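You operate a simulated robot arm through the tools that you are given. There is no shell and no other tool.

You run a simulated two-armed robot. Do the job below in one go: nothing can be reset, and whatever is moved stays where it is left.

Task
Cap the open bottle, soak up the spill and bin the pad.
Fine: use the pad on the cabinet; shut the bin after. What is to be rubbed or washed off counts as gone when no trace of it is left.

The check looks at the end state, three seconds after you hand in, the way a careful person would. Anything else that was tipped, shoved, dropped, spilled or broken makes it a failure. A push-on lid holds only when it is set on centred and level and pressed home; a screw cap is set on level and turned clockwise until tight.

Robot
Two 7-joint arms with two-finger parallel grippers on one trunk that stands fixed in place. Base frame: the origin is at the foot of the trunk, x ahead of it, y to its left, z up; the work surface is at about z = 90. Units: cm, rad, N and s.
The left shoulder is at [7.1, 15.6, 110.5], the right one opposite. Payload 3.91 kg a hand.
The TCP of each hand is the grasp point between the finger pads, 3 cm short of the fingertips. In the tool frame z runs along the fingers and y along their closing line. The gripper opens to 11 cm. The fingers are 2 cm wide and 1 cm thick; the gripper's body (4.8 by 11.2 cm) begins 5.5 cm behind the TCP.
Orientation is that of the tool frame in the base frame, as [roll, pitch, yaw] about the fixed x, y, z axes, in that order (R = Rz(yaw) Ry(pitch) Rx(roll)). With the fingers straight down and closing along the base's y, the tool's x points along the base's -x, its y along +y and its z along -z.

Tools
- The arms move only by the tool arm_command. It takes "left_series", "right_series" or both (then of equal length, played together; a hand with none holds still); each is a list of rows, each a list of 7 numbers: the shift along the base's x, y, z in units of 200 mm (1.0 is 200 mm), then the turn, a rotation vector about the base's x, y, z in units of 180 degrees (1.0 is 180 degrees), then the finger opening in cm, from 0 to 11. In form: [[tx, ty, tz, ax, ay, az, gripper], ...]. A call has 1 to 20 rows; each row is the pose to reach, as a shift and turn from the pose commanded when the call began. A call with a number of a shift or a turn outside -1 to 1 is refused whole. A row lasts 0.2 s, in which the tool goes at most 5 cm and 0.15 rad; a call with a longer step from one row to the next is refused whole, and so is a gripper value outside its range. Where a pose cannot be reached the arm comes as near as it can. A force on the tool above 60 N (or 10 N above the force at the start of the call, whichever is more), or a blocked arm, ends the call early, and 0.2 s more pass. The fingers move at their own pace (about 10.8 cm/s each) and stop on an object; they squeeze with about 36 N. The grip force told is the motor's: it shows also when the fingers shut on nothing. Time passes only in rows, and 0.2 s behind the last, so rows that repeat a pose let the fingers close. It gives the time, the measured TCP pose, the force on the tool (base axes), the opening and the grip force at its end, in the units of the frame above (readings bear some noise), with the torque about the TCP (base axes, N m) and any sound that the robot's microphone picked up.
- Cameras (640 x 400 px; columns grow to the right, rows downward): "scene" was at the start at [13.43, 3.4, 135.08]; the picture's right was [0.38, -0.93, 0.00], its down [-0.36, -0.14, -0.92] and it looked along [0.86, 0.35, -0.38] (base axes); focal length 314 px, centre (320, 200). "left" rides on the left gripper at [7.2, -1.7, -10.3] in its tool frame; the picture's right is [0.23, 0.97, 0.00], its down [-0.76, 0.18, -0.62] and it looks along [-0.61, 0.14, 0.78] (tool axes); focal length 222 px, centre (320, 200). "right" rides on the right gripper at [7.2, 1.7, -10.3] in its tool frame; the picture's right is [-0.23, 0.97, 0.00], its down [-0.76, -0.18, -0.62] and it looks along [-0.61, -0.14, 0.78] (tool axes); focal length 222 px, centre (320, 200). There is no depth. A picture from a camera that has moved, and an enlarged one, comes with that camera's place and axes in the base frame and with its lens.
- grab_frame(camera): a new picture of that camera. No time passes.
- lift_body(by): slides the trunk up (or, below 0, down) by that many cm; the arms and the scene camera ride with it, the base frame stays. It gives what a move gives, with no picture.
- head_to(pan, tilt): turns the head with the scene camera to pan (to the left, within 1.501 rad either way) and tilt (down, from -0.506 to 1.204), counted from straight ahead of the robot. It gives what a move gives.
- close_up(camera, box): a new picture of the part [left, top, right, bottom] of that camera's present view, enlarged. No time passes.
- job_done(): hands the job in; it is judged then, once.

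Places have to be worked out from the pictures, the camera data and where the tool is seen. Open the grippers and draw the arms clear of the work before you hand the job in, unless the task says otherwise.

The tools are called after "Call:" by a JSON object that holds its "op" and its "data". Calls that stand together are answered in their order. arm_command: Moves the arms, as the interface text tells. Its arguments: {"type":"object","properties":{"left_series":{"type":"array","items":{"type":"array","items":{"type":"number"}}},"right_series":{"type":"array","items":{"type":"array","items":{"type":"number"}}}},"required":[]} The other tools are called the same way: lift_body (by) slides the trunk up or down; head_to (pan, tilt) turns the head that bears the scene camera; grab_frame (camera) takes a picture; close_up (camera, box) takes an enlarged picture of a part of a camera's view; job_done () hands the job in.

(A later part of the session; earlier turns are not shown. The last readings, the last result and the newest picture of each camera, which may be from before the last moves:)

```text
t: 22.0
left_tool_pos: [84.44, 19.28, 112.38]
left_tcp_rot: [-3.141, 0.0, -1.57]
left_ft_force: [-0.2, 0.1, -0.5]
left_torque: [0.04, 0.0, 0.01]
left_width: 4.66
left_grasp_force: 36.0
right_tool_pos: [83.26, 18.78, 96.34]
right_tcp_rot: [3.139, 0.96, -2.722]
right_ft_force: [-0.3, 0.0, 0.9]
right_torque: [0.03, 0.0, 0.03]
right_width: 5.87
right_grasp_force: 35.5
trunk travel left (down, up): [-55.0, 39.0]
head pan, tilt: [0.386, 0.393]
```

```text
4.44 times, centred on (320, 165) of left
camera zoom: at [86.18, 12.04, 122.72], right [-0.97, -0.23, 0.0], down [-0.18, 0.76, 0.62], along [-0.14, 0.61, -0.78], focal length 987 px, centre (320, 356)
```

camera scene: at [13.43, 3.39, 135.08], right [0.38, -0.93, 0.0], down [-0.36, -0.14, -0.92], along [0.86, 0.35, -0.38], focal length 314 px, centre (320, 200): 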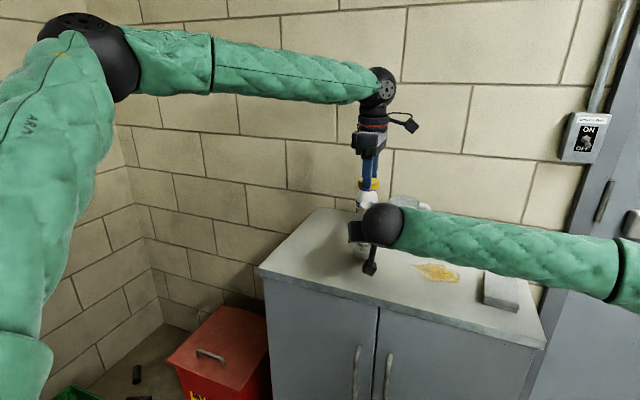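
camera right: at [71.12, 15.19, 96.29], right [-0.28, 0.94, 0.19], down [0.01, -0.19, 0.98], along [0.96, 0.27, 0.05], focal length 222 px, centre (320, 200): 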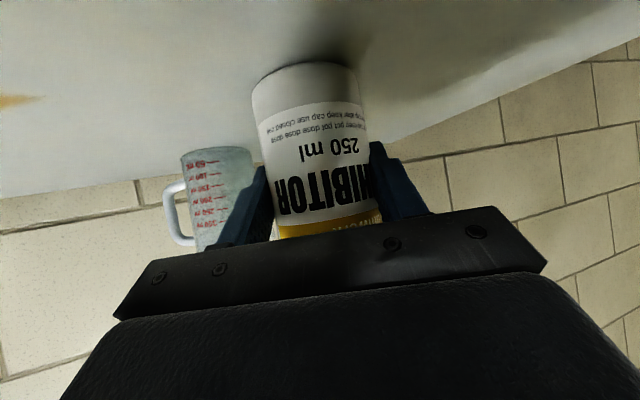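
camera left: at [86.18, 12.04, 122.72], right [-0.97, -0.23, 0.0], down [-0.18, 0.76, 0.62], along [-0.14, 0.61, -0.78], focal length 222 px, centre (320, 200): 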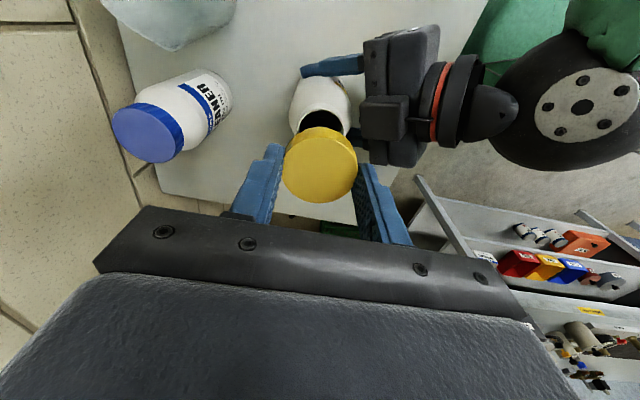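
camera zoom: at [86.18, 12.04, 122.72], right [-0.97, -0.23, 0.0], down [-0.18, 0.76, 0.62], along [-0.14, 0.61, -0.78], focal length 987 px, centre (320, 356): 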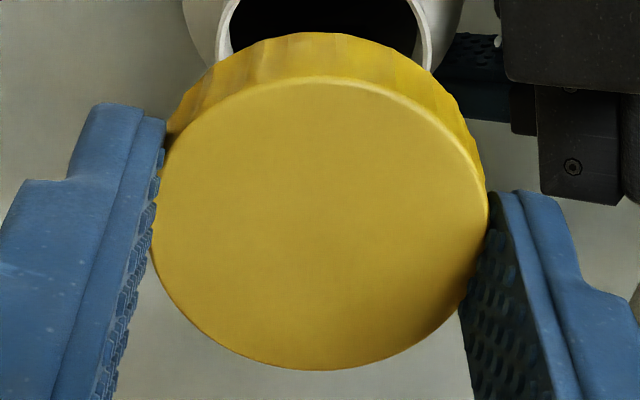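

The rim is offset only about (−0.1, +0.1) cm from the cap now. I correct that and lower until the cap's skirt is just above the rim, then look.

Call:
{"op": "arm_command", "data": {"left_series": [[-0.005, 0.005, -0.03, 0, 0, 0, 4], [-0.005, 0.005, -0.08, 0, 0, 0, 4], [-0.005, 0.005, -0.13, 0, 0, 0, 4], [-0.005, 0.005, -0.17, 0, 0, 0, 4], [-0.005, 0.005, -0.2, 0, 0, 0, 4], [-0.005, 0.005, -0.22, 0, 0, 0, 4], [-0.005, 0.005, -0.22, 0, 0, 0, 4]]}}

Call:
{"op": "close_up", "data": {"camera": "left", "box": [250, 80, 400, 210]}}

Call:
{"op": "close_up", "data": {"camera": "scene", "box": [336, 165, 416, 215]}}

```text
t: 23.6
left_tool_pos: [84.38, 19.39, 107.87]
left_tcp_rot: [-3.142, 0.0, -1.571]
left_ft_force: [-0.2, 0.1, 0.3]
left_torque: [-0.04, -0.01, 0.0]
left_width: 4.66
left_grasp_force: 36.0
right_tool_pos: [83.31, 18.89, 96.16]
right_tcp_rot: [3.141, 0.959, -2.723]
right_ft_force: [-0.4, -0.3, -0.3]
right_torque: [0.07, -0.02, 0.03]
right_width: 5.85
right_grasp_force: 35.9
trunk travel left (down, up): [-55.0, 39.0]
head pan, tilt: [0.386, 0.393]
```

```text
3.08 times, centred on (325, 145) of left
camera zoom: at [86.07, 12.16, 118.3], right [-0.97, -0.23, 0.0], down [-0.18, 0.76, 0.62], along [-0.14, 0.61, -0.78], focal length 684 px, centre (305, 369)
```

zoom: 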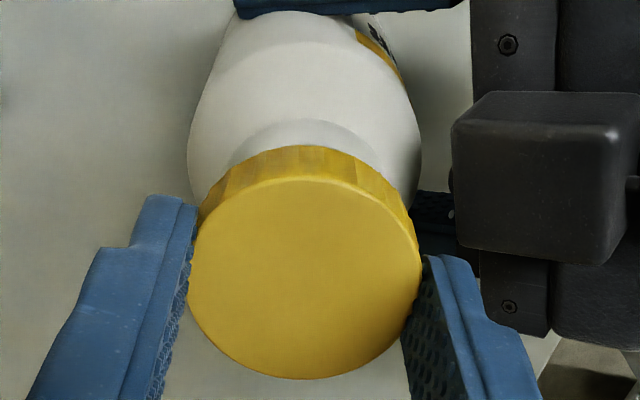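

```text
8.00 times, centred on (376, 190) of scene
camera zoom: at [13.44, 3.4, 135.08], right [0.38, -0.93, 0.0], down [-0.36, -0.14, -0.92], along [0.86, 0.35, -0.38], focal length 2508 px, centre (-128, 280)
```

zoom: 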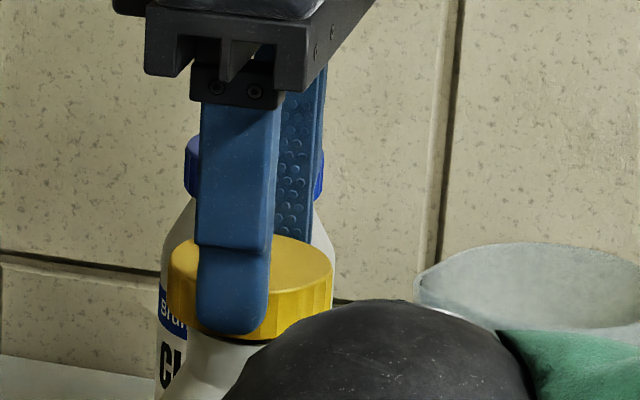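

The cap looks centred over the neck from both views. I lower in 1 mm steps watching the force.

Call:
{"op": "arm_command", "data": {"left_series": [[0, 0, -0.01, 0, 0, 0, 4], [0, 0, -0.02, 0, 0, 0, 4], [0, 0, -0.025, 0, 0, 0, 4], [0, 0, -0.03, 0, 0, 0, 4], [0, 0, -0.035, 0, 0, 0, 4], [0, 0, -0.04, 0, 0, 0, 4], [0, 0, -0.045, 0, 0, 0, 4], [0, 0, -0.05, 0, 0, 0, 4]]}}

Call:
{"op": "close_up", "data": {"camera": "scene", "box": [336, 165, 416, 215]}}

Call:
{"op": "close_up", "data": {"camera": "left", "box": [250, 80, 400, 210]}}

```text
t: 25.4
left_tool_pos: [84.24, 19.44, 107.04]
left_tcp_rot: [3.14, 0.001, -1.57]
left_ft_force: [-4.8, 2.6, 33.7]
left_torque: [-0.48, -0.05, -0.02]
left_width: 4.68
left_grasp_force: 36.2
right_tool_pos: [83.16, 18.73, 96.12]
right_tcp_rot: [-3.141, 0.959, -2.724]
right_ft_force: [9.1, -1.3, -14.9]
right_torque: [0.56, 0.4, 0.0]
right_width: 5.84
right_grasp_force: 36.1
trunk travel left (down, up): [-55.0, 39.0]
head pan, tilt: [0.386, 0.393]
```

```text
8.00 times, centred on (376, 190) of scene
camera zoom: at [13.32, 3.38, 135.1], right [0.38, -0.93, 0.0], down [-0.35, -0.14, -0.92], along [0.86, 0.35, -0.38], focal length 2508 px, centre (-128, 280)
```

zoom: 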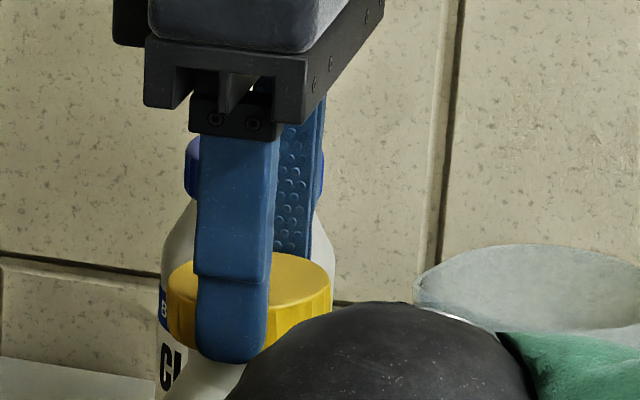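

```text
3.08 times, centred on (325, 145) of left
camera zoom: at [85.98, 12.13, 117.45], right [-0.97, -0.23, 0.0], down [-0.18, 0.76, 0.62], along [-0.14, 0.61, -0.78], focal length 684 px, centre (305, 369)
```

zoom: 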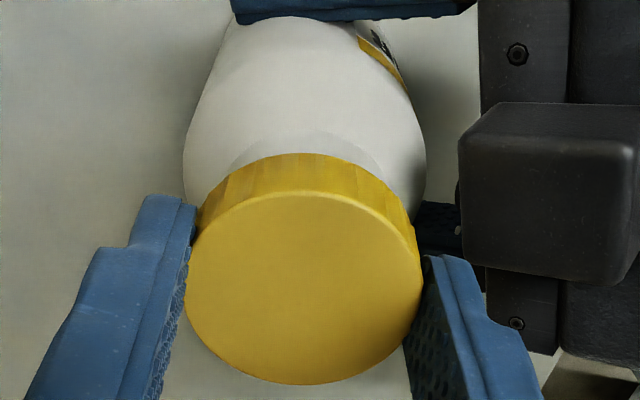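

Contact came at TCP z ≈ 107.1 with 34 N and a torque suggesting the load is on the −y side. I zoom in to see how the cap sits on the neck before doing anything else.

Call:
{"op": "close_up", "data": {"camera": "left", "box": [285, 105, 385, 167]}}

Call:
{"op": "close_up", "data": {"camera": "scene", "box": [350, 185, 390, 215]}}

```text
6.40 times, centred on (335, 136) of left
camera zoom: at [85.98, 12.13, 117.45], right [-0.97, -0.23, 0.0], down [-0.18, 0.76, 0.62], along [-0.14, 0.61, -0.78], focal length 1422 px, centre (224, 610)
```

zoom: 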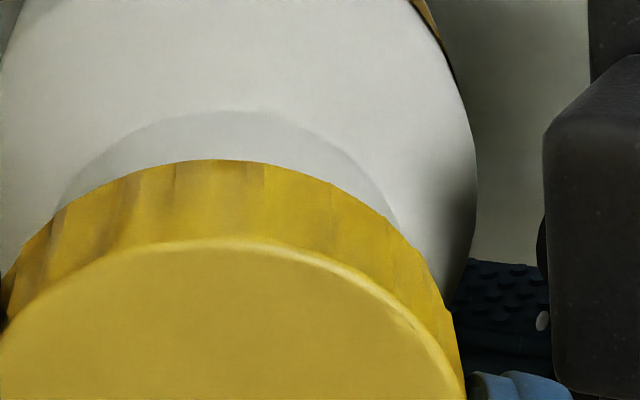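

```text
13.33 times, centred on (370, 200) of scene
camera zoom: at [13.32, 3.38, 135.1], right [0.38, -0.93, 0.0], down [-0.35, -0.14, -0.92], along [0.86, 0.35, -0.38], focal length 4180 px, centre (-347, 200)
```

zoom: 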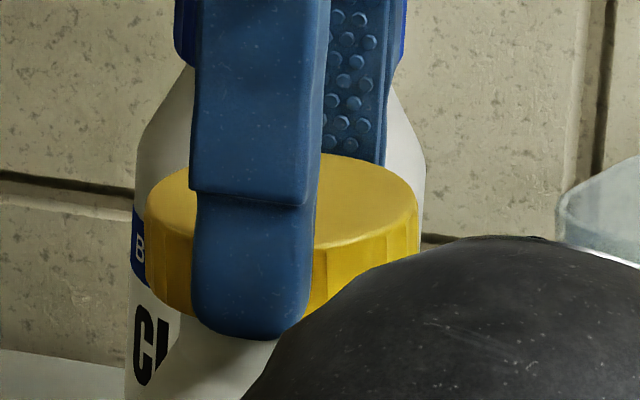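

Sideways (x) the cap is aligned; the torque hints the cap is slightly too far toward +y. I back off 3 mm, shift −1 mm in y, and lower again to compare.

Call:
{"op": "arm_command", "data": {"left_series": [[0, 0, 0.01, 0, 0, 0, 4], [0, 0, 0.015, 0, 0, 0, 4], [0, -0.005, 0.015, 0, 0, 0, 4], [0, -0.005, 0.01, 0, 0, 0, 4], [0, -0.005, 0.005, 0, 0, 0, 4], [0, -0.005, 0.0, 0, 0, 0, 4], [0, -0.005, 0.0, 0, 0, 0, 4]]}}

```text
t: 27.0
left_tool_pos: [84.33, 19.22, 106.93]
left_tcp_rot: [3.14, 0.0, -1.57]
left_ft_force: [-0.1, -0.5, -1.1]
left_torque: [-0.03, -0.01, 0.0]
left_width: 4.65
left_grasp_force: 35.9
right_tool_pos: [83.23, 18.72, 96.31]
right_tcp_rot: [3.14, 0.961, -2.723]
right_ft_force: [-0.1, 2.1, 0.8]
right_torque: [-0.1, -0.01, 0.01]
right_width: 5.85
right_grasp_force: 36.5
trunk travel left (down, up): [-55.0, 39.0]
head pan, tilt: [0.386, 0.393]
```

At the same height the force is now zero, so the skirt has slipped over the rim. I keep lowering in small steps until it meets resistance.

Call:
{"op": "arm_command", "data": {"left_series": [[0, 0, -0.005, 0, 0, 0, 4], [0, 0, -0.01, 0, 0, 0, 4], [0, 0, -0.015, 0, 0, 0, 4], [0, 0, -0.015, 0, 0, 0, 4]]}}

```text
t: 28.0
left_tool_pos: [84.39, 19.2, 106.68]
left_tcp_rot: [-3.142, 0.0, -1.572]
left_ft_force: [0.2, -5.8, 1.8]
left_torque: [-0.18, 0.01, 0.0]
left_width: 4.7
left_grasp_force: 36.2
right_tool_pos: [83.2, 18.85, 96.18]
right_tcp_rot: [3.14, 0.959, -2.724]
right_ft_force: [1.2, 6.7, 0.2]
right_torque: [-0.48, -0.07, 0.12]
right_width: 5.86
right_grasp_force: 36.3
trunk travel left (down, up): [-55.0, 39.0]
head pan, tilt: [0.386, 0.393]
```

A −5.8 N side force in y says the cap wants to go slightly more −y; I shift 0.6 mm that way and continue down.

Call:
{"op": "arm_command", "data": {"left_series": [[0, -0.003, 0.0, 0, 0, 0, 4], [0, -0.003, 0.0, 0, 0, 0, 4], [0, -0.003, -0.005, 0, 0, 0, 4], [0, -0.003, -0.01, 0, 0, 0, 4], [0, -0.003, -0.01, 0, 0, 0, 4]]}}

```text
t: 29.2
left_tool_pos: [84.36, 19.21, 106.54]
left_tcp_rot: [3.139, -0.001, -1.572]
left_ft_force: [-0.2, -1.9, 0.8]
left_torque: [-0.06, 0.0, -0.02]
left_width: 4.68
left_grasp_force: 36.2
right_tool_pos: [83.22, 18.88, 96.2]
right_tcp_rot: [3.139, 0.961, -2.722]
right_ft_force: [-0.3, 3.5, -0.3]
right_torque: [-0.15, 0.06, 0.04]
right_width: 5.86
right_grasp_force: 35.8
trunk travel left (down, up): [-55.0, 39.0]
head pan, tilt: [0.386, 0.393]
```

Forces are small again at TCP z = 106.5. I continue down in half-millimetre to millimetre steps.

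Call:
{"op": "arm_command", "data": {"left_series": [[0, -0.001, -0.005, 0, 0, 0, 4], [0, -0.001, -0.01, 0, 0, 0, 4], [0, -0.001, -0.015, 0, 0, 0, 4], [0, -0.001, -0.02, 0, 0, 0, 4], [0, -0.001, -0.02, 0, 0, 0, 4]]}}

Call:
{"op": "close_up", "data": {"camera": "left", "box": [250, 80, 400, 210]}}

Call:
{"op": "close_up", "data": {"camera": "scene", "box": [336, 175, 416, 225]}}

```text
t: 30.4
left_tool_pos: [84.35, 19.25, 106.24]
left_tcp_rot: [-3.14, 0.0, -1.571]
left_ft_force: [1.5, -2.9, 22.3]
left_torque: [-0.13, 0.49, -0.06]
left_width: 4.68
left_grasp_force: 36.0
right_tool_pos: [83.13, 18.74, 96.09]
right_tcp_rot: [3.139, 0.961, -2.721]
right_ft_force: [3.9, 5.0, -6.3]
right_torque: [0.25, -0.83, 0.02]
right_width: 5.87
right_grasp_force: 35.6
trunk travel left (down, up): [-55.0, 39.0]
head pan, tilt: [0.386, 0.393]
```

```text
3.08 times, centred on (325, 145) of left
camera zoom: at [86.04, 11.93, 116.61], right [-0.97, -0.23, 0.0], down [-0.18, 0.76, 0.62], along [-0.14, 0.61, -0.78], focal length 684 px, centre (305, 369)
```

zoom: 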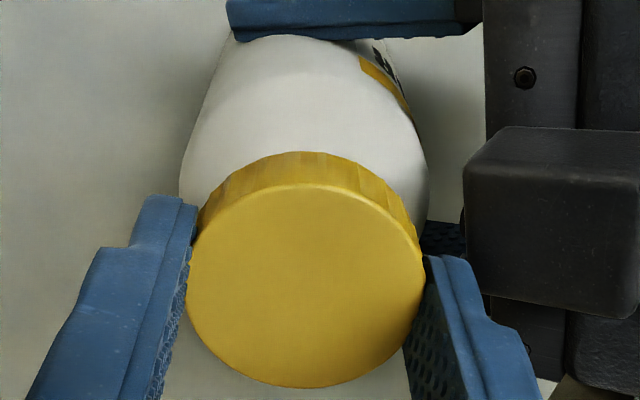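

```text
8.00 times, centred on (376, 200) of scene
camera zoom: at [13.38, 3.38, 135.1], right [0.38, -0.93, 0.0], down [-0.36, -0.14, -0.92], along [0.86, 0.35, -0.38], focal length 2508 px, centre (-128, 200)
```

zoom: 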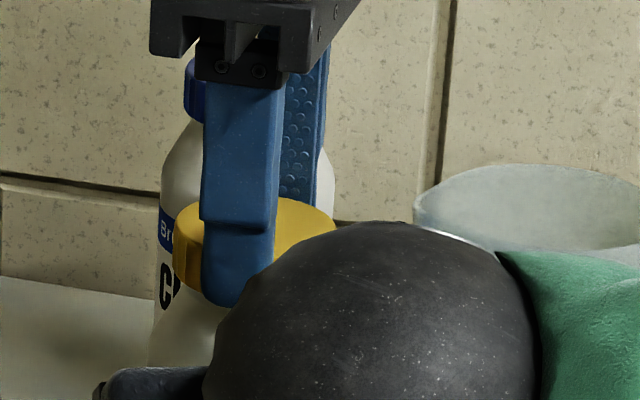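

Firm vertical contact at TCP z ≈ 106.2, about 0.85 cm below where the skirt met the rim. Now I turn clockwise (negative about z) by 30° and watch the torque and force.

Call:
{"op": "arm_command", "data": {"left_series": [[0, 0, 0, 0, 0, -0.04, 4], [0, 0, 0, 0, 0, -0.08, 4], [0, 0, 0, 0, 0, -0.12, 4], [0, 0, 0, 0, 0, -0.16, 4], [0, 0, 0, 0, 0, -0.16, 4]]}}

```text
t: 31.6
left_tool_pos: [84.22, 19.04, 106.13]
left_tcp_rot: [-3.141, 0.0, -2.077]
left_ft_force: [-5.0, -9.1, 22.2]
left_torque: [-0.19, 0.08, -0.02]
left_width: 4.66
left_grasp_force: 36.2
right_tool_pos: [83.25, 18.64, 96.21]
right_tcp_rot: [3.14, 0.957, -2.721]
right_ft_force: [2.4, 5.9, -13.5]
right_torque: [-0.61, 0.68, 0.14]
right_width: 5.84
right_grasp_force: 35.8
trunk travel left (down, up): [-55.0, 39.0]
head pan, tilt: [0.386, 0.393]
```

Torque about z is nil and the vertical force unchanged, so the cap turned freely. I relieve the side force and continue turning to see whether it draws down or tightens.

Call:
{"op": "arm_command", "data": {"left_series": [[-0.0025, -0.004, 0, 0, 0, 0, 4], [-0.0025, -0.004, 0, 0, 0, -0.04, 4], [-0.0025, -0.004, 0, 0, 0, -0.08, 4], [-0.0025, -0.004, 0, 0, 0, -0.12, 4], [-0.0025, -0.004, 0, 0, 0, -0.16, 4], [-0.0025, -0.004, 0, 0, 0, -0.2, 4], [-0.0025, -0.004, 0, 0, 0, -0.24, 4], [-0.0025, -0.004, 0, 0, 0, -0.28, 4], [-0.0025, -0.004, 0, 0, 0, -0.32, 4], [-0.0025, -0.004, 0, 0, 0, -0.32, 4]]}}

Call:
{"op": "grab_frame", "data": {"camera": "scene"}}

```text
t: 33.8
left_tool_pos: [84.31, 19.17, 106.18]
left_tcp_rot: [3.14, 0.001, -3.077]
left_ft_force: [-2.5, 10.4, 13.9]
left_torque: [0.31, 0.03, -0.04]
left_width: 4.66
left_grasp_force: 36.1
right_tool_pos: [83.35, 18.71, 96.22]
right_tcp_rot: [-3.141, 0.96, -2.724]
right_ft_force: [2.8, -10.9, -12.0]
right_torque: [0.71, 0.36, -0.11]
right_width: 5.88
right_grasp_force: 36.0
trunk travel left (down, up): [-55.0, 39.0]
head pan, tilt: [0.386, 0.393]
```

```text
taken
camera scene: at [13.43, 3.4, 135.08], right [0.38, -0.93, 0.0], down [-0.36, -0.14, -0.92], along [0.86, 0.35, -0.38], focal length 314 px, centre (320, 200)
```

scene: 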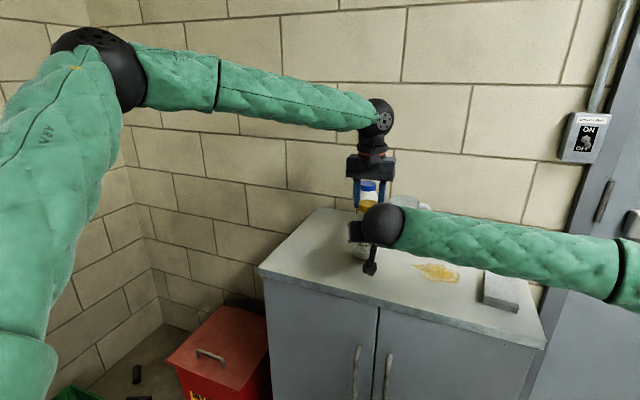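

The vertical force eased from 22 to 14 N over 86° of turning, which suggests the cap is drawing down. I correct the side force and turn another 90° clockwise with a slight downward follow.

Call:
{"op": "arm_command", "data": {"left_series": [[0, 0.005, 0, 0, 0, 0, 4], [0, 0.005, -0.001, 0, 0, -0.04, 4], [0, 0.005, -0.001, 0, 0, -0.08, 4], [0, 0.005, -0.002, 0, 0, -0.12, 4], [0, 0.005, -0.002, 0, 0, -0.16, 4], [0, 0.004, -0.003, 0, 0, -0.2, 4], [0, 0.004, -0.003, 0, 0, -0.24, 4], [0, 0.004, -0.004, 0, 0, -0.28, 4], [0, 0.004, -0.004, 0, 0, -0.32, 4], [0, 0.003, -0.005, 0, 0, -0.36, 4], [0, 0.003, -0.005, 0, 0, -0.4, 4], [0, 0.003, -0.005, 0, 0, -0.44, 4], [0, 0.003, -0.005, 0, 0, -0.48, 4], [0, 0.003, -0.005, 0, 0, -0.48, 4]]}}

Call:
{"op": "grab_frame", "data": {"camera": "left"}}

Call:
{"op": "close_up", "data": {"camera": "scene", "box": [336, 175, 416, 225]}}

```text
t: 36.8
left_tool_pos: [84.23, 19.1, 106.11]
left_tcp_rot: [-3.141, 0.0, 1.693]
left_ft_force: [30.4, 7.3, 5.6]
left_torque: [0.13, -0.77, 0.13]
left_width: 4.62
left_grasp_force: 36.0
right_tool_pos: [83.21, 18.91, 96.2]
right_tcp_rot: [3.14, 0.96, -2.723]
right_ft_force: [-31.8, -7.6, -2.0]
right_torque: [0.5, -2.07, -0.17]
right_width: 5.92
right_grasp_force: 36.4
trunk travel left (down, up): [-55.0, 39.0]
head pan, tilt: [0.386, 0.393]
```

```text
taken
camera left: at [81.76, 26.2, 116.33], right [0.94, 0.35, 0.0], down [0.27, -0.73, 0.62], along [0.22, -0.58, -0.78], focal length 222 px, centre (320, 200)
```

left: 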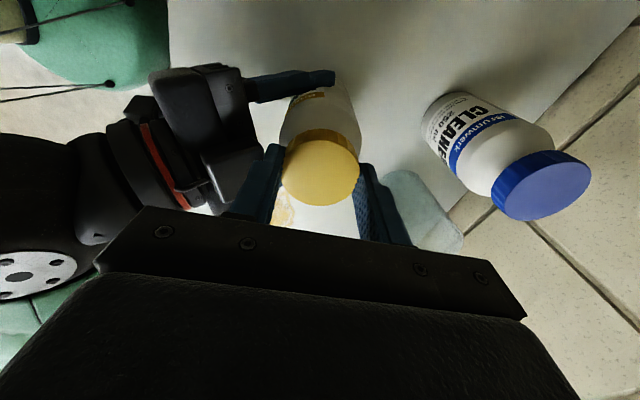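

```text
8.00 times, centred on (376, 200) of scene
camera zoom: at [13.42, 3.39, 135.08], right [0.38, -0.93, 0.0], down [-0.36, -0.14, -0.92], along [0.86, 0.35, -0.38], focal length 2508 px, centre (-128, 200)
```

zoom: 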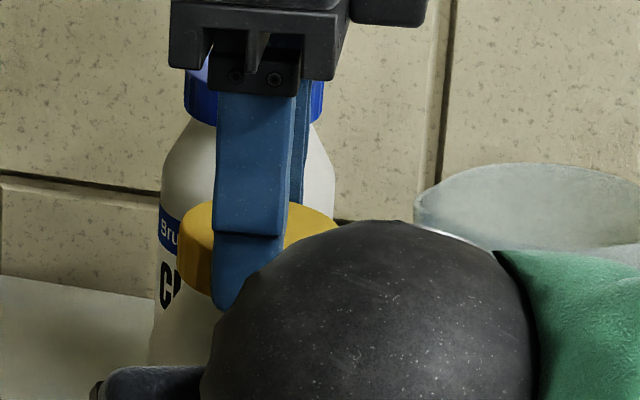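

The cap is drawing down (vertical force fell to 5.6 N although I lowered 1 mm), but there is a 30 N side force in x from a small grip offset. I shift +2.5 mm in x to relieve it.

Call:
{"op": "arm_command", "data": {"left_series": [[0.005, 0.002, 0, 0, 0, 0, 4], [0.01, 0.004, 0, 0, 0, 0, 4], [0.0125, 0.004, 0, 0, 0, 0, 4], [0.0125, 0.004, 0, 0, 0, 0, 4]]}}

```text
t: 37.8
left_tool_pos: [84.42, 19.12, 106.01]
left_tcp_rot: [-3.14, 0.001, 1.698]
left_ft_force: [3.3, -6.6, 4.5]
left_torque: [-0.55, -0.11, 0.12]
left_width: 4.67
left_grasp_force: 35.9
right_tool_pos: [83.37, 18.75, 96.25]
right_tcp_rot: [-3.141, 0.96, -2.723]
right_ft_force: [-3.4, 6.1, -3.1]
right_torque: [-0.07, -0.19, -0.1]
right_width: 5.87
right_grasp_force: 35.8
trunk travel left (down, up): [-55.0, 39.0]
head pan, tilt: [0.386, 0.393]
```

Side forces are small now and there is a resisting torque of 0.12 N m. I turn a further ~80° with the matching small arc correction and downward follow.

Call:
{"op": "arm_command", "data": {"left_series": [[0, -0.001, -0.001, 0, 0, -0.04, 4], [-0.0003, -0.0018, -0.001, 0, 0, -0.08, 4], [-0.0006, -0.0025, -0.002, 0, 0, -0.12, 4], [-0.001, -0.0032, -0.002, 0, 0, -0.16, 4], [-0.0015, -0.0038, -0.003, 0, 0, -0.2, 4], [-0.002, -0.0044, -0.003, 0, 0, -0.24, 4], [-0.0026, -0.0048, -0.004, 0, 0, -0.28, 4], [-0.0032, -0.0052, -0.004, 0, 0, -0.32, 4], [-0.0038, -0.0055, -0.005, 0, 0, -0.36, 4], [-0.0044, -0.0058, -0.005, 0, 0, -0.4, 4], [-0.0044, -0.0058, -0.005, 0, 0, -0.4, 4]]}}

Call:
{"op": "grab_frame", "data": {"camera": "scene"}}

```text
t: 40.2
left_tool_pos: [84.49, 19.25, 105.89]
left_tcp_rot: [-3.141, 0.0, 0.439]
left_ft_force: [1.2, 4.5, 4.5]
left_torque: [0.13, 0.06, 0.02]
left_width: 4.75
left_grasp_force: 35.8
right_tool_pos: [83.24, 18.78, 96.12]
right_tcp_rot: [3.14, 0.957, -2.726]
right_ft_force: [-1.4, -5.6, -2.0]
right_torque: [0.28, -0.26, -0.06]
right_width: 5.86
right_grasp_force: 36.1
trunk travel left (down, up): [-55.0, 39.0]
head pan, tilt: [0.386, 0.393]
```

```text
taken
camera scene: at [13.43, 3.39, 135.08], right [0.38, -0.93, 0.0], down [-0.36, -0.14, -0.92], along [0.86, 0.35, -0.38], focal length 314 px, centre (320, 200)
```

scene: 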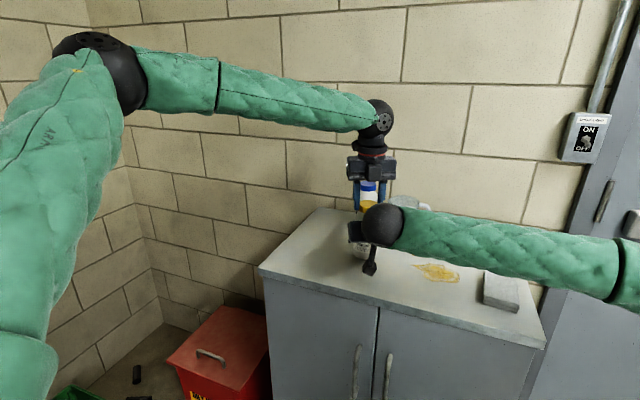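

The cap keeps drawing down about 1 mm per 70° with little torque, so the thread is engaged but not yet tight. I release, lift 2 cm, and wind the hand back for another bite.

Call:
{"op": "arm_command", "data": {"left_series": [[0, 0, 0, 0, 0, 0, 6], [0, 0, 0, 0, 0, 0, 7], [0, 0, 0.05, 0, 0, 0, 7], [0, 0, 0.1, 0, 0, 0, 7], [0, 0, 0.1, 0, 0, 0.0425, 7], [0, 0, 0.1, 0, 0, 0.085, 7], [0, 0, 0.1, 0, 0, 0.1275, 7], [0, 0, 0.1, 0, 0, 0.17, 7], [0, 0, 0.1, 0, 0, 0.2125, 7], [0, 0, 0.1, 0, 0, 0.255, 7], [0, 0, 0.1, 0, 0, 0.2975, 7], [0, 0, 0.1, 0, 0, 0.34, 7], [0, 0, 0.1, 0, 0, 0.3825, 7], [0, 0, 0.1, 0, 0, 0.425, 7], [0, 0, 0.1, 0, 0, 0.4675, 7], [0, 0, 0.1, 0, 0, 0.51, 7], [0, 0, 0.1, 0, 0, 0.5525, 7], [0, 0, 0.1, 0, 0, 0.595, 7], [0, 0, 0.1, 0, 0, 0.6375, 7], [0, 0, 0.1, 0, 0, 0.68, 7]]}}

Call:
{"op": "grab_frame", "data": {"camera": "left"}}

Call:
{"op": "close_up", "data": {"camera": "scene", "box": [336, 165, 416, 215]}}

```text
t: 44.4
left_tool_pos: [84.47, 19.14, 107.86]
left_tcp_rot: [-3.141, 0.001, 2.579]
left_ft_force: [0.5, -0.2, 0.0]
left_torque: [-0.01, 0.02, -0.01]
left_width: 6.98
left_grasp_force: 0.1
right_tool_pos: [83.27, 18.74, 96.17]
right_tcp_rot: [3.14, 0.96, -2.724]
right_ft_force: [-1.0, 0.7, 0.9]
right_torque: [-0.02, 0.02, 0.03]
right_width: 5.84
right_grasp_force: 35.9
trunk travel left (down, up): [-55.0, 39.0]
head pan, tilt: [0.386, 0.393]
```

```text
taken
camera left: at [77.45, 21.63, 118.21], right [0.33, 0.94, 0.0], down [0.74, -0.26, 0.62], along [0.59, -0.2, -0.78], focal length 222 px, centre (320, 200)
```

left: 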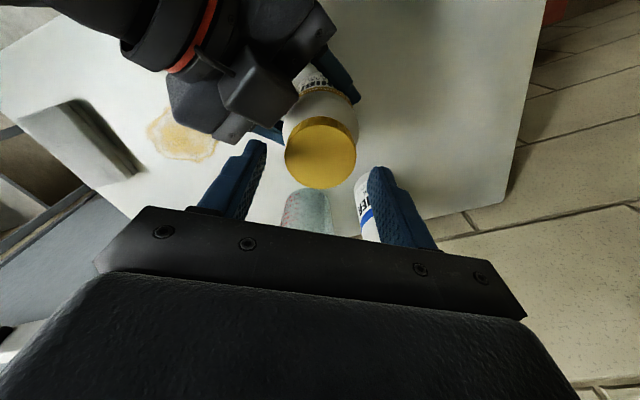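

```text
8.00 times, centred on (376, 190) of scene
camera zoom: at [13.45, 3.4, 135.08], right [0.38, -0.93, 0.0], down [-0.36, -0.14, -0.92], along [0.86, 0.35, -0.38], focal length 2508 px, centre (-128, 280)
```

zoom: 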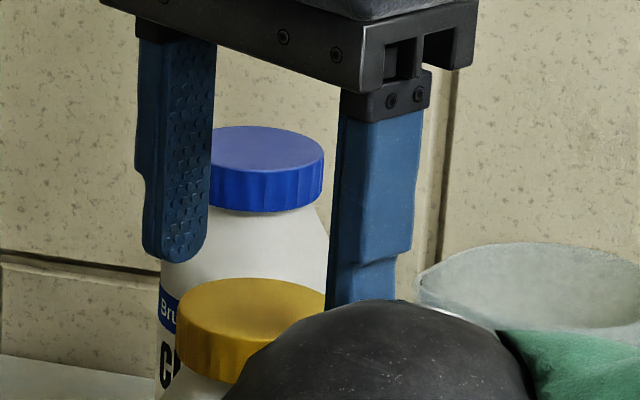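

The cap sits level on the neck. I finish winding back, lower to the same height and grip the cap again.

Call:
{"op": "arm_command", "data": {"left_series": [[0, 0, 0, 0, 0, 0.0425, 7], [0, 0, 0, 0, 0, 0.085, 7], [0, 0, 0, 0, 0, 0.1275, 7], [0, 0, 0, 0, 0, 0.17, 7], [0, 0, 0, 0, 0, 0.2125, 7], [0, 0, 0, 0, 0, 0.255, 7], [0, 0, 0, 0, 0, 0.2975, 7], [0, 0, 0, 0, 0, 0.34, 7], [0, 0, 0, 0, 0, 0.3825, 7], [0, 0, 0, 0, 0, 0.425, 7], [-0.001, 0, 0, 0, 0, 0.4675, 7], [-0.002, 0, 0, 0, 0, 0.51, 7], [-0.004, 0, 0, 0, 0, 0.5525, 7], [-0.005, 0, 0, 0, 0, 0.595, 7], [-0.0056, 0, 0, 0, 0, 0.6375, 7], [-0.0056, 0.001, -0.03, 0, 0, 0.68, 7], [-0.0056, 0.001, -0.07, 0, 0, 0.68, 7], [-0.0056, 0.001, -0.1, 0, 0, 0.68, 7]]}}

Call:
{"op": "close_up", "data": {"camera": "left", "box": [220, 80, 420, 235]}}

Call:
{"op": "close_up", "data": {"camera": "scene", "box": [336, 165, 416, 215]}}

```text
t: 48.2
left_tool_pos: [84.26, 19.13, 106.91]
left_tcp_rot: [-3.133, -0.004, -1.568]
left_ft_force: [-1.9, 5.4, 13.5]
left_torque: [0.01, 0.68, -0.26]
left_width: 7.11
left_grasp_force: 0.8
right_tool_pos: [83.24, 18.68, 95.95]
right_tcp_rot: [3.141, 0.957, -2.724]
right_ft_force: [-1.9, -2.3, 5.9]
right_torque: [0.59, 0.01, 0.16]
right_width: 5.82
right_grasp_force: 36.0
trunk travel left (down, up): [-55.0, 39.0]
head pan, tilt: [0.386, 0.393]
stopped in row 18 (left hand): the force on the tool passed its limit at 64 N (the readings are from after the stop); the commanded pose is now the measured one
```

```text
2.58 times, centred on (320, 158) of left
camera zoom: at [85.96, 11.92, 117.2], right [-0.97, -0.23, -0.01], down [-0.19, 0.76, 0.62], along [-0.14, 0.6, -0.79], focal length 573 px, centre (320, 310)
```

zoom: 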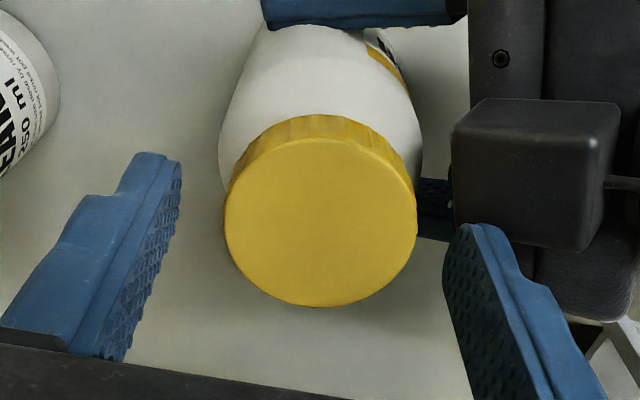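

```text
8.00 times, centred on (376, 190) of scene
camera zoom: at [13.25, 3.38, 135.12], right [0.38, -0.93, 0.0], down [-0.35, -0.14, -0.92], along [0.86, 0.35, -0.38], focal length 2508 px, centre (-128, 280)
```

zoom: 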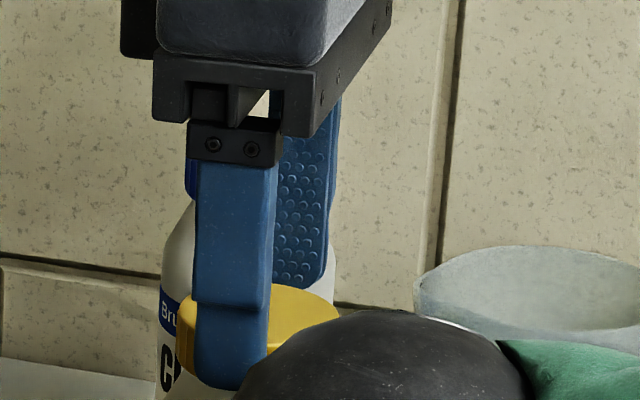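

The open finger on the near side touched the right gripper's body. I raise straight up to clear it and check the bottle.

Call:
{"op": "arm_command", "data": {"left_series": [[0, 0, 0.03, 0, 0, 0, 7], [0, 0, 0.08, 0, 0, 0, 7], [0, 0, 0.1, 0, 0, 0, 7], [0, 0, 0.1, 0, 0, 0, 7]]}}

Call:
{"op": "grab_frame", "data": {"camera": "left"}}

Call:
{"op": "grab_frame", "data": {"camera": "right"}}

Call:
{"op": "close_up", "data": {"camera": "scene", "box": [336, 165, 416, 215]}}

```text
t: 49.2
left_tool_pos: [84.42, 19.05, 108.65]
left_tcp_rot: [-3.135, -0.003, -1.57]
left_ft_force: [-0.5, -0.1, -0.1]
left_torque: [-0.01, -0.02, 0.0]
left_width: 7.01
left_grasp_force: 0.0
right_tool_pos: [83.18, 18.67, 95.89]
right_tcp_rot: [-3.14, 0.956, -2.724]
right_ft_force: [0.2, 4.2, 21.4]
right_torque: [0.12, 0.1, -0.01]
right_width: 5.85
right_grasp_force: 36.4
trunk travel left (down, up): [-55.0, 39.0]
head pan, tilt: [0.386, 0.393]
```

```text
taken
camera left: at [85.99, 11.91, 119.03], right [-0.97, -0.23, -0.01], down [-0.18, 0.76, 0.62], along [-0.14, 0.6, -0.79], focal length 222 px, centre (320, 200)
```

left: 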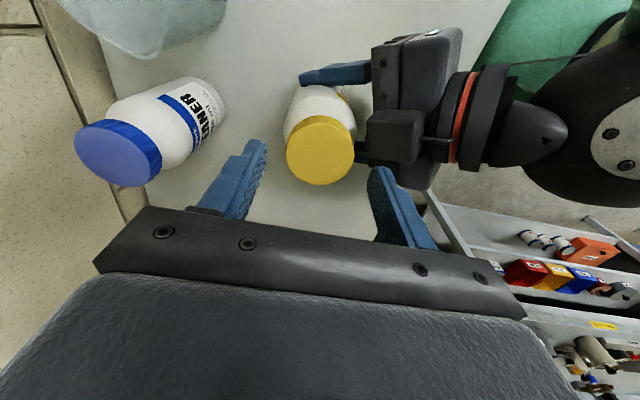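

```text
taken
camera right: at [71.02, 15.12, 96.11], right [-0.28, 0.94, 0.18], down [0.01, -0.19, 0.98], along [0.96, 0.27, 0.05], focal length 222 px, centre (320, 200)
```

right: 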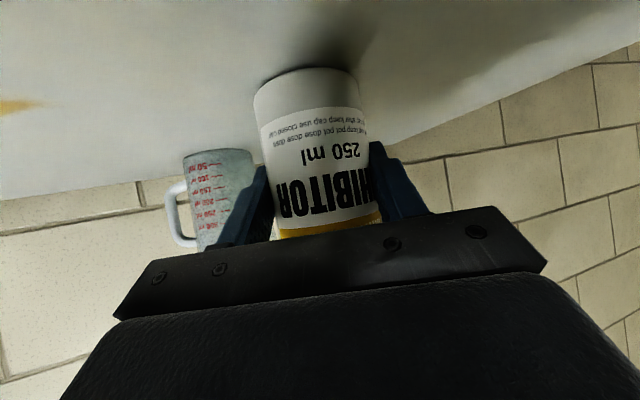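

```text
8.00 times, centred on (376, 190) of scene
camera zoom: at [13.27, 3.39, 135.12], right [0.38, -0.93, 0.0], down [-0.35, -0.14, -0.92], along [0.86, 0.35, -0.38], focal length 2508 px, centre (-128, 280)
```

zoom: 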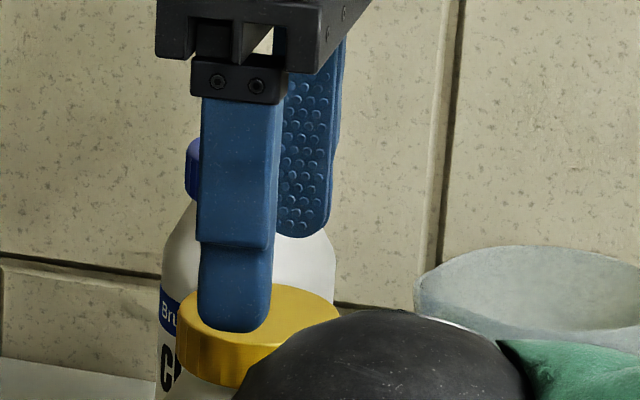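

The bottle is upright and the cap level, but the bump left the right hand pressing down with 21 N. I raise the right hand about 2 mm to relieve it.

Call:
{"op": "arm_command", "data": {"right_series": [[0, 0, 0.004, 0, 0, 0, 5], [0, 0, 0.008, 0, 0, 0, 5], [0, 0, 0.008, 0, 0, 0, 5]]}}

```text
t: 50.0
left_tool_pos: [84.32, 19.14, 108.64]
left_tcp_rot: [-3.133, -0.004, -1.567]
left_ft_force: [0.3, 0.4, -0.2]
left_torque: [-0.02, 0.0, -0.01]
left_width: 7.0
left_grasp_force: 0.1
right_tool_pos: [83.22, 18.61, 95.92]
right_tcp_rot: [-3.139, 0.954, -2.723]
right_ft_force: [-1.8, 2.5, 15.1]
right_torque: [0.25, -0.03, 0.04]
right_width: 5.88
right_grasp_force: 36.2
trunk travel left (down, up): [-55.0, 39.0]
head pan, tilt: [0.386, 0.393]
```

That took off about 6 N. I raise about 3 mm more and check again.

Call:
{"op": "arm_command", "data": {"right_series": [[0, 0, 0.006, 0, 0, 0, 5], [0, 0, 0.012, 0, 0, 0, 5], [0, 0, 0.016, 0, 0, 0, 5], [0, 0, 0.016, 0, 0, 0, 5]]}}

Call:
{"op": "grab_frame", "data": {"camera": "right"}}

```text
t: 51.0
left_tool_pos: [84.53, 19.05, 108.6]
left_tcp_rot: [-3.136, -0.005, -1.569]
left_ft_force: [0.0, 0.4, -0.6]
left_torque: [0.0, 0.01, -0.01]
left_width: 6.99
left_grasp_force: 0.1
right_tool_pos: [83.28, 18.63, 96.18]
right_tcp_rot: [-3.139, 0.953, -2.725]
right_ft_force: [-0.1, 0.4, 0.0]
right_torque: [-0.01, 0.02, 0.03]
right_width: 5.85
right_grasp_force: 35.8
trunk travel left (down, up): [-55.0, 39.0]
head pan, tilt: [0.386, 0.393]
```

```text
taken
camera right: at [71.14, 15.08, 96.3], right [-0.27, 0.94, 0.18], down [0.01, -0.19, 0.98], along [0.96, 0.27, 0.04], focal length 222 px, centre (320, 200)
```

right: 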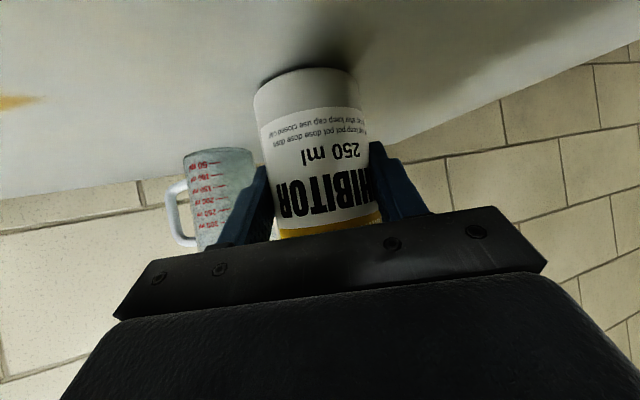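

Force on the right hand is zero again. Now I zoom on the cap with the left camera to re-measure its centre.

Call:
{"op": "close_up", "data": {"camera": "left", "box": [270, 100, 370, 190]}}

Call:
{"op": "close_up", "data": {"camera": "scene", "box": [336, 175, 416, 225]}}

```text
4.44 times, centred on (320, 145) of left
camera zoom: at [86.15, 11.9, 118.87], right [-0.97, -0.23, -0.01], down [-0.18, 0.76, 0.62], along [-0.14, 0.6, -0.79], focal length 987 px, centre (320, 444)
```

zoom: 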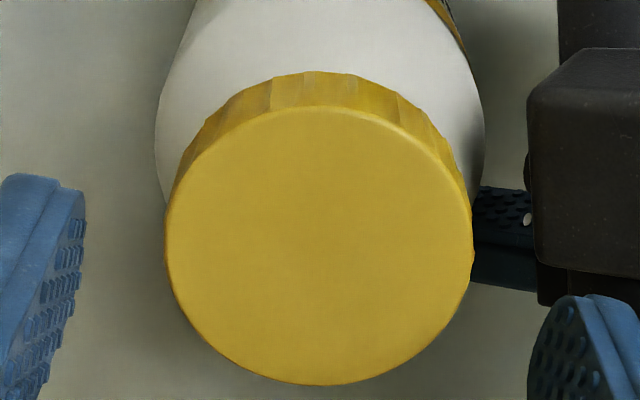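

```text
8.00 times, centred on (376, 200) of scene
camera zoom: at [13.45, 3.39, 135.07], right [0.38, -0.93, 0.0], down [-0.36, -0.14, -0.92], along [0.86, 0.35, -0.38], focal length 2508 px, centre (-128, 200)
```

zoom: 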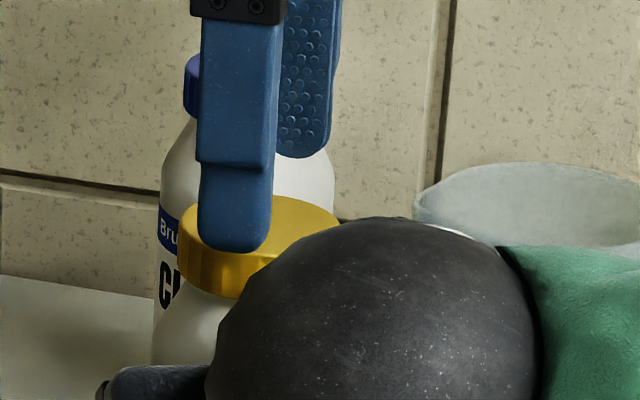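

The cap centre matches the hand's axis. I turn the hand 40° clockwise so the fingers miss the right gripper, narrow the opening to 6 cm, and come down to the cap.

Call:
{"op": "arm_command", "data": {"left_series": [[0.0003, 0.0008, 0, 0.0013, 0.0021, -0.037, 6], [0.0006, 0.0015, 0, 0.0013, 0.0021, -0.074, 6], [0.0009, 0.0023, 0, 0.0013, 0.0021, -0.111, 6], [0.0011, 0.003, 0, 0.0013, 0.0021, -0.148, 6], [0.0013, 0.0035, 0, 0.0013, 0.0021, -0.185, 6], [0.0014, 0.0038, 0, 0.0013, 0.0021, -0.222, 6], [0.0014, 0.0038, -0.04, 0.0013, 0.0021, -0.222, 6], [0.0014, 0.0038, -0.08, 0.0013, 0.0021, -0.222, 6], [0.0014, 0.0038, -0.11, 0.0013, 0.0021, -0.222, 6], [0.0014, 0.0038, -0.13, 0.0013, 0.0021, -0.222, 6], [0.0014, 0.0038, -0.13, 0.0013, 0.0021, -0.222, 6]]}}

Call:
{"op": "close_up", "data": {"camera": "left", "box": [220, 80, 420, 235]}}

```text
t: 53.4
left_tool_pos: [84.47, 19.13, 105.89]
left_tcp_rot: [3.139, -0.001, -2.264]
left_ft_force: [-0.8, 0.4, 0.0]
left_torque: [-0.02, -0.01, 0.02]
left_width: 6.0
left_grasp_force: 0.0
right_tool_pos: [83.38, 18.68, 96.23]
right_tcp_rot: [-3.14, 0.954, -2.723]
right_ft_force: [-0.4, -1.6, -1.2]
right_torque: [-0.02, 0.0, 0.01]
right_width: 5.86
right_grasp_force: 36.2
trunk travel left (down, up): [-55.0, 39.0]
head pan, tilt: [0.386, 0.393]
```

```text
2.58 times, centred on (320, 158) of left
camera zoom: at [81.23, 12.56, 116.24], right [-0.89, 0.45, 0.0], down [0.35, 0.7, 0.62], along [0.28, 0.56, -0.78], focal length 573 px, centre (320, 310)
```

zoom: 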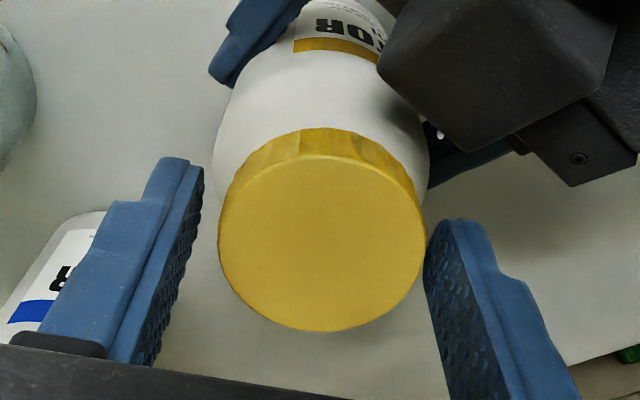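

The cap is about 0.7 mm off-centre between the fingers; I correct that, close on the cap, and read the forces.

Call:
{"op": "arm_command", "data": {"left_series": [[-0.003, 0.0016, 0, 0, 0, 0, 6], [-0.003, 0.0016, 0, 0, 0, 0, 5.2], [-0.003, 0.0016, 0, 0, 0, 0, 4.8], [-0.003, 0.0016, 0, 0, 0, 0, 4], [-0.003, 0.0016, 0, 0, 0, 0, 4]]}}

```text
t: 54.6
left_tool_pos: [84.53, 19.12, 105.97]
left_tcp_rot: [3.14, -0.001, -2.265]
left_ft_force: [3.0, -0.8, 0.2]
left_torque: [-0.02, -0.06, 0.01]
left_width: 4.74
left_grasp_force: 35.8
right_tool_pos: [83.44, 18.76, 96.34]
right_tcp_rot: [-3.139, 0.953, -2.722]
right_ft_force: [-3.5, -0.6, -0.7]
right_torque: [-0.04, -0.18, 0.0]
right_width: 5.85
right_grasp_force: 35.9
trunk travel left (down, up): [-55.0, 39.0]
head pan, tilt: [0.386, 0.393]
```

Grip is good with low side forces. I turn another 100° clockwise with the arc correction and downward follow.

Call:
{"op": "arm_command", "data": {"left_series": [[0.0006, 0.0005, -0.0005, 0, 0, -0.0427, 4], [0.0013, 0.001, -0.001, 0, 0, -0.0854, 4], [0.002, 0.0014, -0.0015, 0, 0, -0.1281, 4], [0.0028, 0.0017, -0.002, 0, 0, -0.1708, 4], [0.0036, 0.002, -0.0025, 0, 0, -0.2135, 4], [0.0042, 0.0022, -0.003, 0, 0, -0.2562, 4], [0.005, 0.0022, -0.0035, 0, 0, -0.2989, 4], [0.0058, 0.002, -0.004, 0, 0, -0.3416, 4], [0.0066, 0.0017, -0.0045, 0, 0, -0.3843, 4], [0.0074, 0.0013, -0.005, 0, 0, -0.427, 4], [0.008, 0.0008, -0.0055, 0, 0, -0.4697, 4], [0.0086, 0.0004, -0.006, 0, 0, -0.5124, 4], [0.009, 0, -0.0065, 0, 0, -0.555, 4], [0.009, 0, -0.0065, 0, 0, -0.555, 4]]}}

Call:
{"op": "grab_frame", "data": {"camera": "right"}}

```text
t: 57.6
left_tool_pos: [84.61, 19.26, 105.9]
left_tcp_rot: [3.141, -0.003, 2.273]
left_ft_force: [-2.9, -14.3, 2.0]
left_torque: [-0.39, 0.05, 0.96]
left_width: 4.74
left_grasp_force: 36.3
right_tool_pos: [83.38, 18.71, 96.21]
right_tcp_rot: [-3.141, 0.952, -2.722]
right_ft_force: [3.0, 15.0, -3.4]
right_torque: [-1.01, 0.35, -0.76]
right_width: 5.87
right_grasp_force: 35.8
trunk travel left (down, up): [-55.0, 39.0]
head pan, tilt: [0.386, 0.393]
```

```text
taken
camera right: at [71.13, 15.13, 96.34], right [-0.28, 0.94, 0.18], down [0.01, -0.19, 0.98], along [0.96, 0.27, 0.04], focal length 222 px, centre (320, 200)
```

right: 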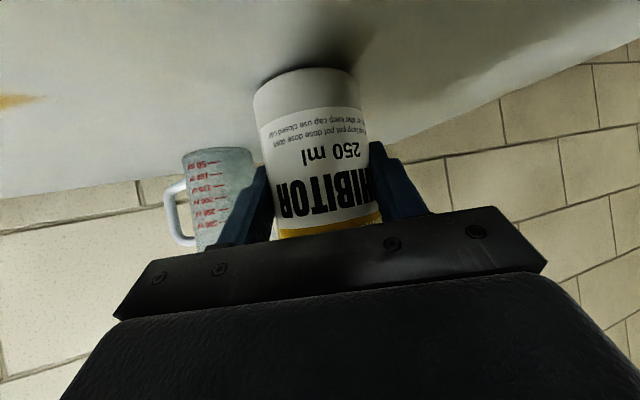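

The resisting torque has risen to 0.96 N m and the label has not turned, so the cap is tightening. I turn 15° more to see whether it is at its stop.

Call:
{"op": "arm_command", "data": {"left_series": [[0, 0.002, 0, 0, 0, -0.028, 4], [0, 0.002, 0, 0, 0, -0.056, 4], [0, 0.002, 0, 0, 0, -0.083, 4], [0, 0.002, 0, 0, 0, -0.083, 4]]}}

Call:
{"op": "close_up", "data": {"camera": "left", "box": [220, 80, 420, 235]}}

Call:
{"op": "grab_frame", "data": {"camera": "right"}}

```text
t: 58.6
left_tool_pos: [84.6, 19.17, 105.88]
left_tcp_rot: [3.14, -0.001, 2.013]
left_ft_force: [-10.6, -10.9, 1.2]
left_torque: [-0.29, 0.33, 0.7]
left_width: 4.73
left_grasp_force: 36.1
right_tool_pos: [83.41, 18.64, 96.17]
right_tcp_rot: [-3.139, 0.953, -2.724]
right_ft_force: [10.0, 11.2, -3.0]
right_torque: [-0.76, 0.71, -0.61]
right_width: 5.85
right_grasp_force: 35.5
trunk travel left (down, up): [-55.0, 39.0]
head pan, tilt: [0.386, 0.393]
```

```text
2.58 times, centred on (320, 158) of left
camera zoom: at [80.04, 25.08, 116.15], right [0.78, 0.62, 0.0], down [0.49, -0.61, 0.62], along [0.39, -0.49, -0.78], focal length 573 px, centre (320, 310)
```

zoom: 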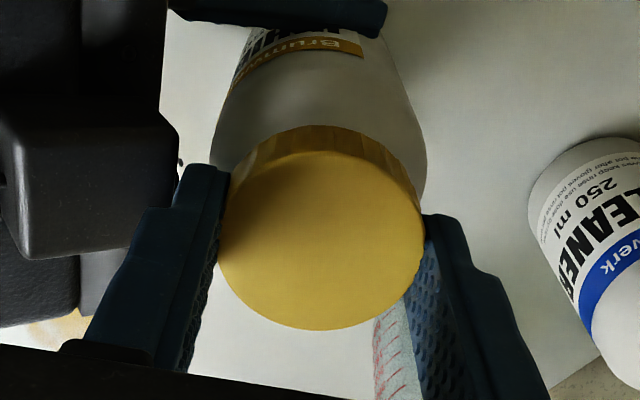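

```text
taken
camera right: at [71.17, 15.09, 96.36], right [-0.27, 0.94, 0.18], down [0.01, -0.19, 0.98], along [0.96, 0.27, 0.04], focal length 222 px, centre (320, 200)
```

right: 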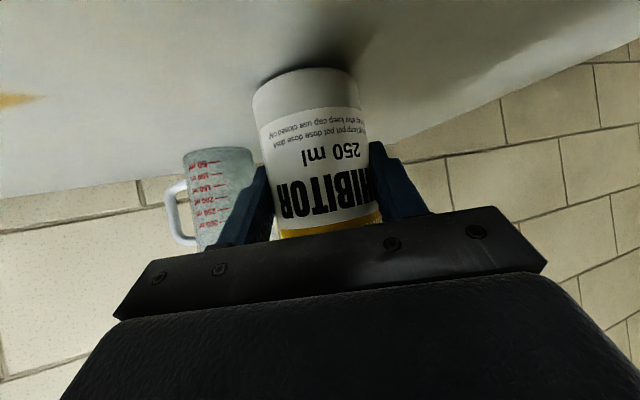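

Torque plateaued at about 0.7 N m with the label unmoved, so the fingers are slipping on a tight cap. I release the cap and lift the left hand away.

Call:
{"op": "arm_command", "data": {"left_series": [[0, 0, 0, 0, 0, 0, 5.2], [0, 0, 0, 0, 0, 0, 6], [0, 0, 0, 0, 0, 0, 6.5], [0, 0, 0.05, 0, 0, 0, 6.5], [0, 0, 0.15, 0, 0, 0, 6.5], [0, 0, 0.3, 0, 0, 0, 6.5], [0, 0, 0.45, 0, 0, 0.04, 6.5], [0, 0, 0.6, 0, 0, 0.08, 6.5], [0, 0.05, 0.7, 0, 0, 0.12, 6.5], [0, 0.15, 0.75, 0, 0, 0.16, 6.5], [0, 0.25, 0.75, 0, 0, 0.2, 6.5], [0, 0.35, 0.75, 0, 0, 0.24, 6.5], [0, 0.45, 0.75, 0, 0, 0.28, 6.5], [0, 0.55, 0.75, 0, 0, 0.32, 6.5], [0, 0.65, 0.75, 0, 0, 0.36, 6.5]]}}

Call:
{"op": "close_up", "data": {"camera": "scene", "box": [320, 165, 420, 227]}}

Call:
{"op": "grab_frame", "data": {"camera": "left"}}

Call:
{"op": "grab_frame", "data": {"camera": "right"}}

```text
t: 61.8
left_tool_pos: [84.53, 32.33, 120.83]
left_tcp_rot: [-3.141, -0.003, -3.137]
left_ft_force: [-0.3, -0.9, 0.0]
left_torque: [-0.06, -0.01, -0.02]
left_width: 6.5
left_grasp_force: 0.0
right_tool_pos: [83.33, 18.73, 96.28]
right_tcp_rot: [-3.141, 0.952, -2.721]
right_ft_force: [0.2, -0.6, -0.5]
right_torque: [-0.05, 0.01, -0.01]
right_width: 5.85
right_grasp_force: 35.9
trunk travel left (down, up): [-55.0, 39.0]
head pan, tilt: [0.386, 0.393]
```

```text
6.40 times, centred on (370, 196) of scene
camera zoom: at [13.43, 3.45, 135.08], right [0.38, -0.93, 0.0], down [-0.36, -0.14, -0.92], along [0.86, 0.35, -0.38], focal length 2006 px, centre (0, 226)
```

zoom: 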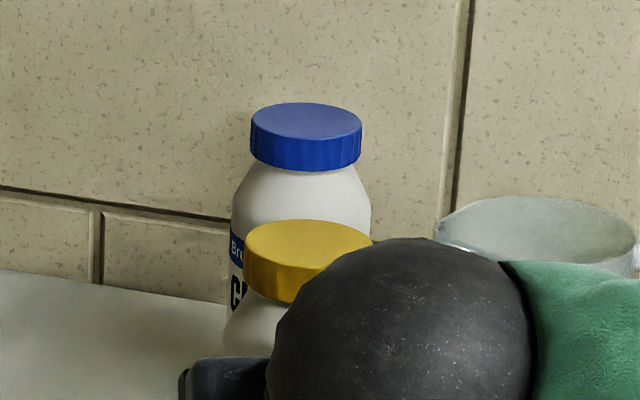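

```text
taken
camera left: at [77.4, 30.61, 131.12], right [-0.23, 0.97, 0.0], down [0.76, 0.18, 0.62], along [0.6, 0.14, -0.78], focal length 222 px, centre (320, 200)
```

left: 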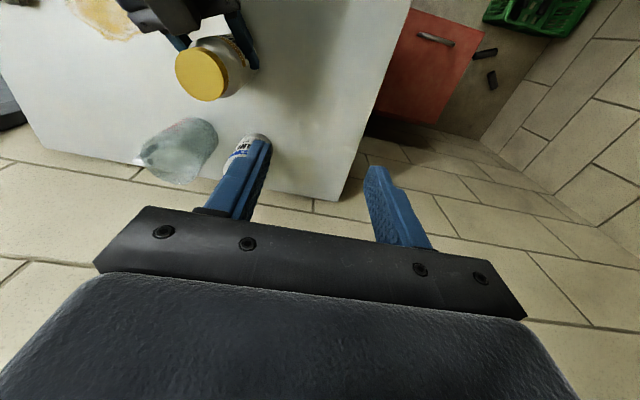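

```text
taken
camera right: at [71.12, 15.13, 96.36], right [-0.27, 0.94, 0.18], down [0.01, -0.19, 0.98], along [0.96, 0.27, 0.04], focal length 222 px, centre (320, 200)
```

right: 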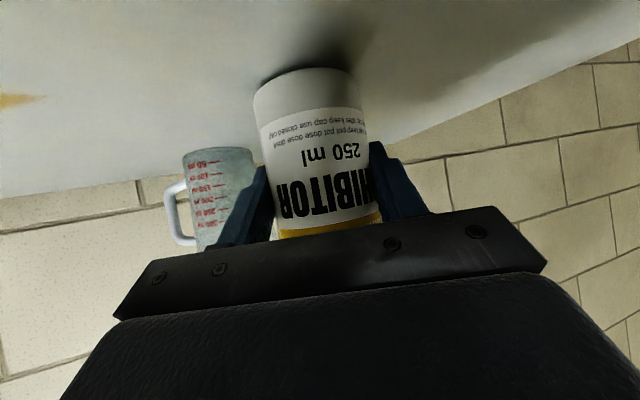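

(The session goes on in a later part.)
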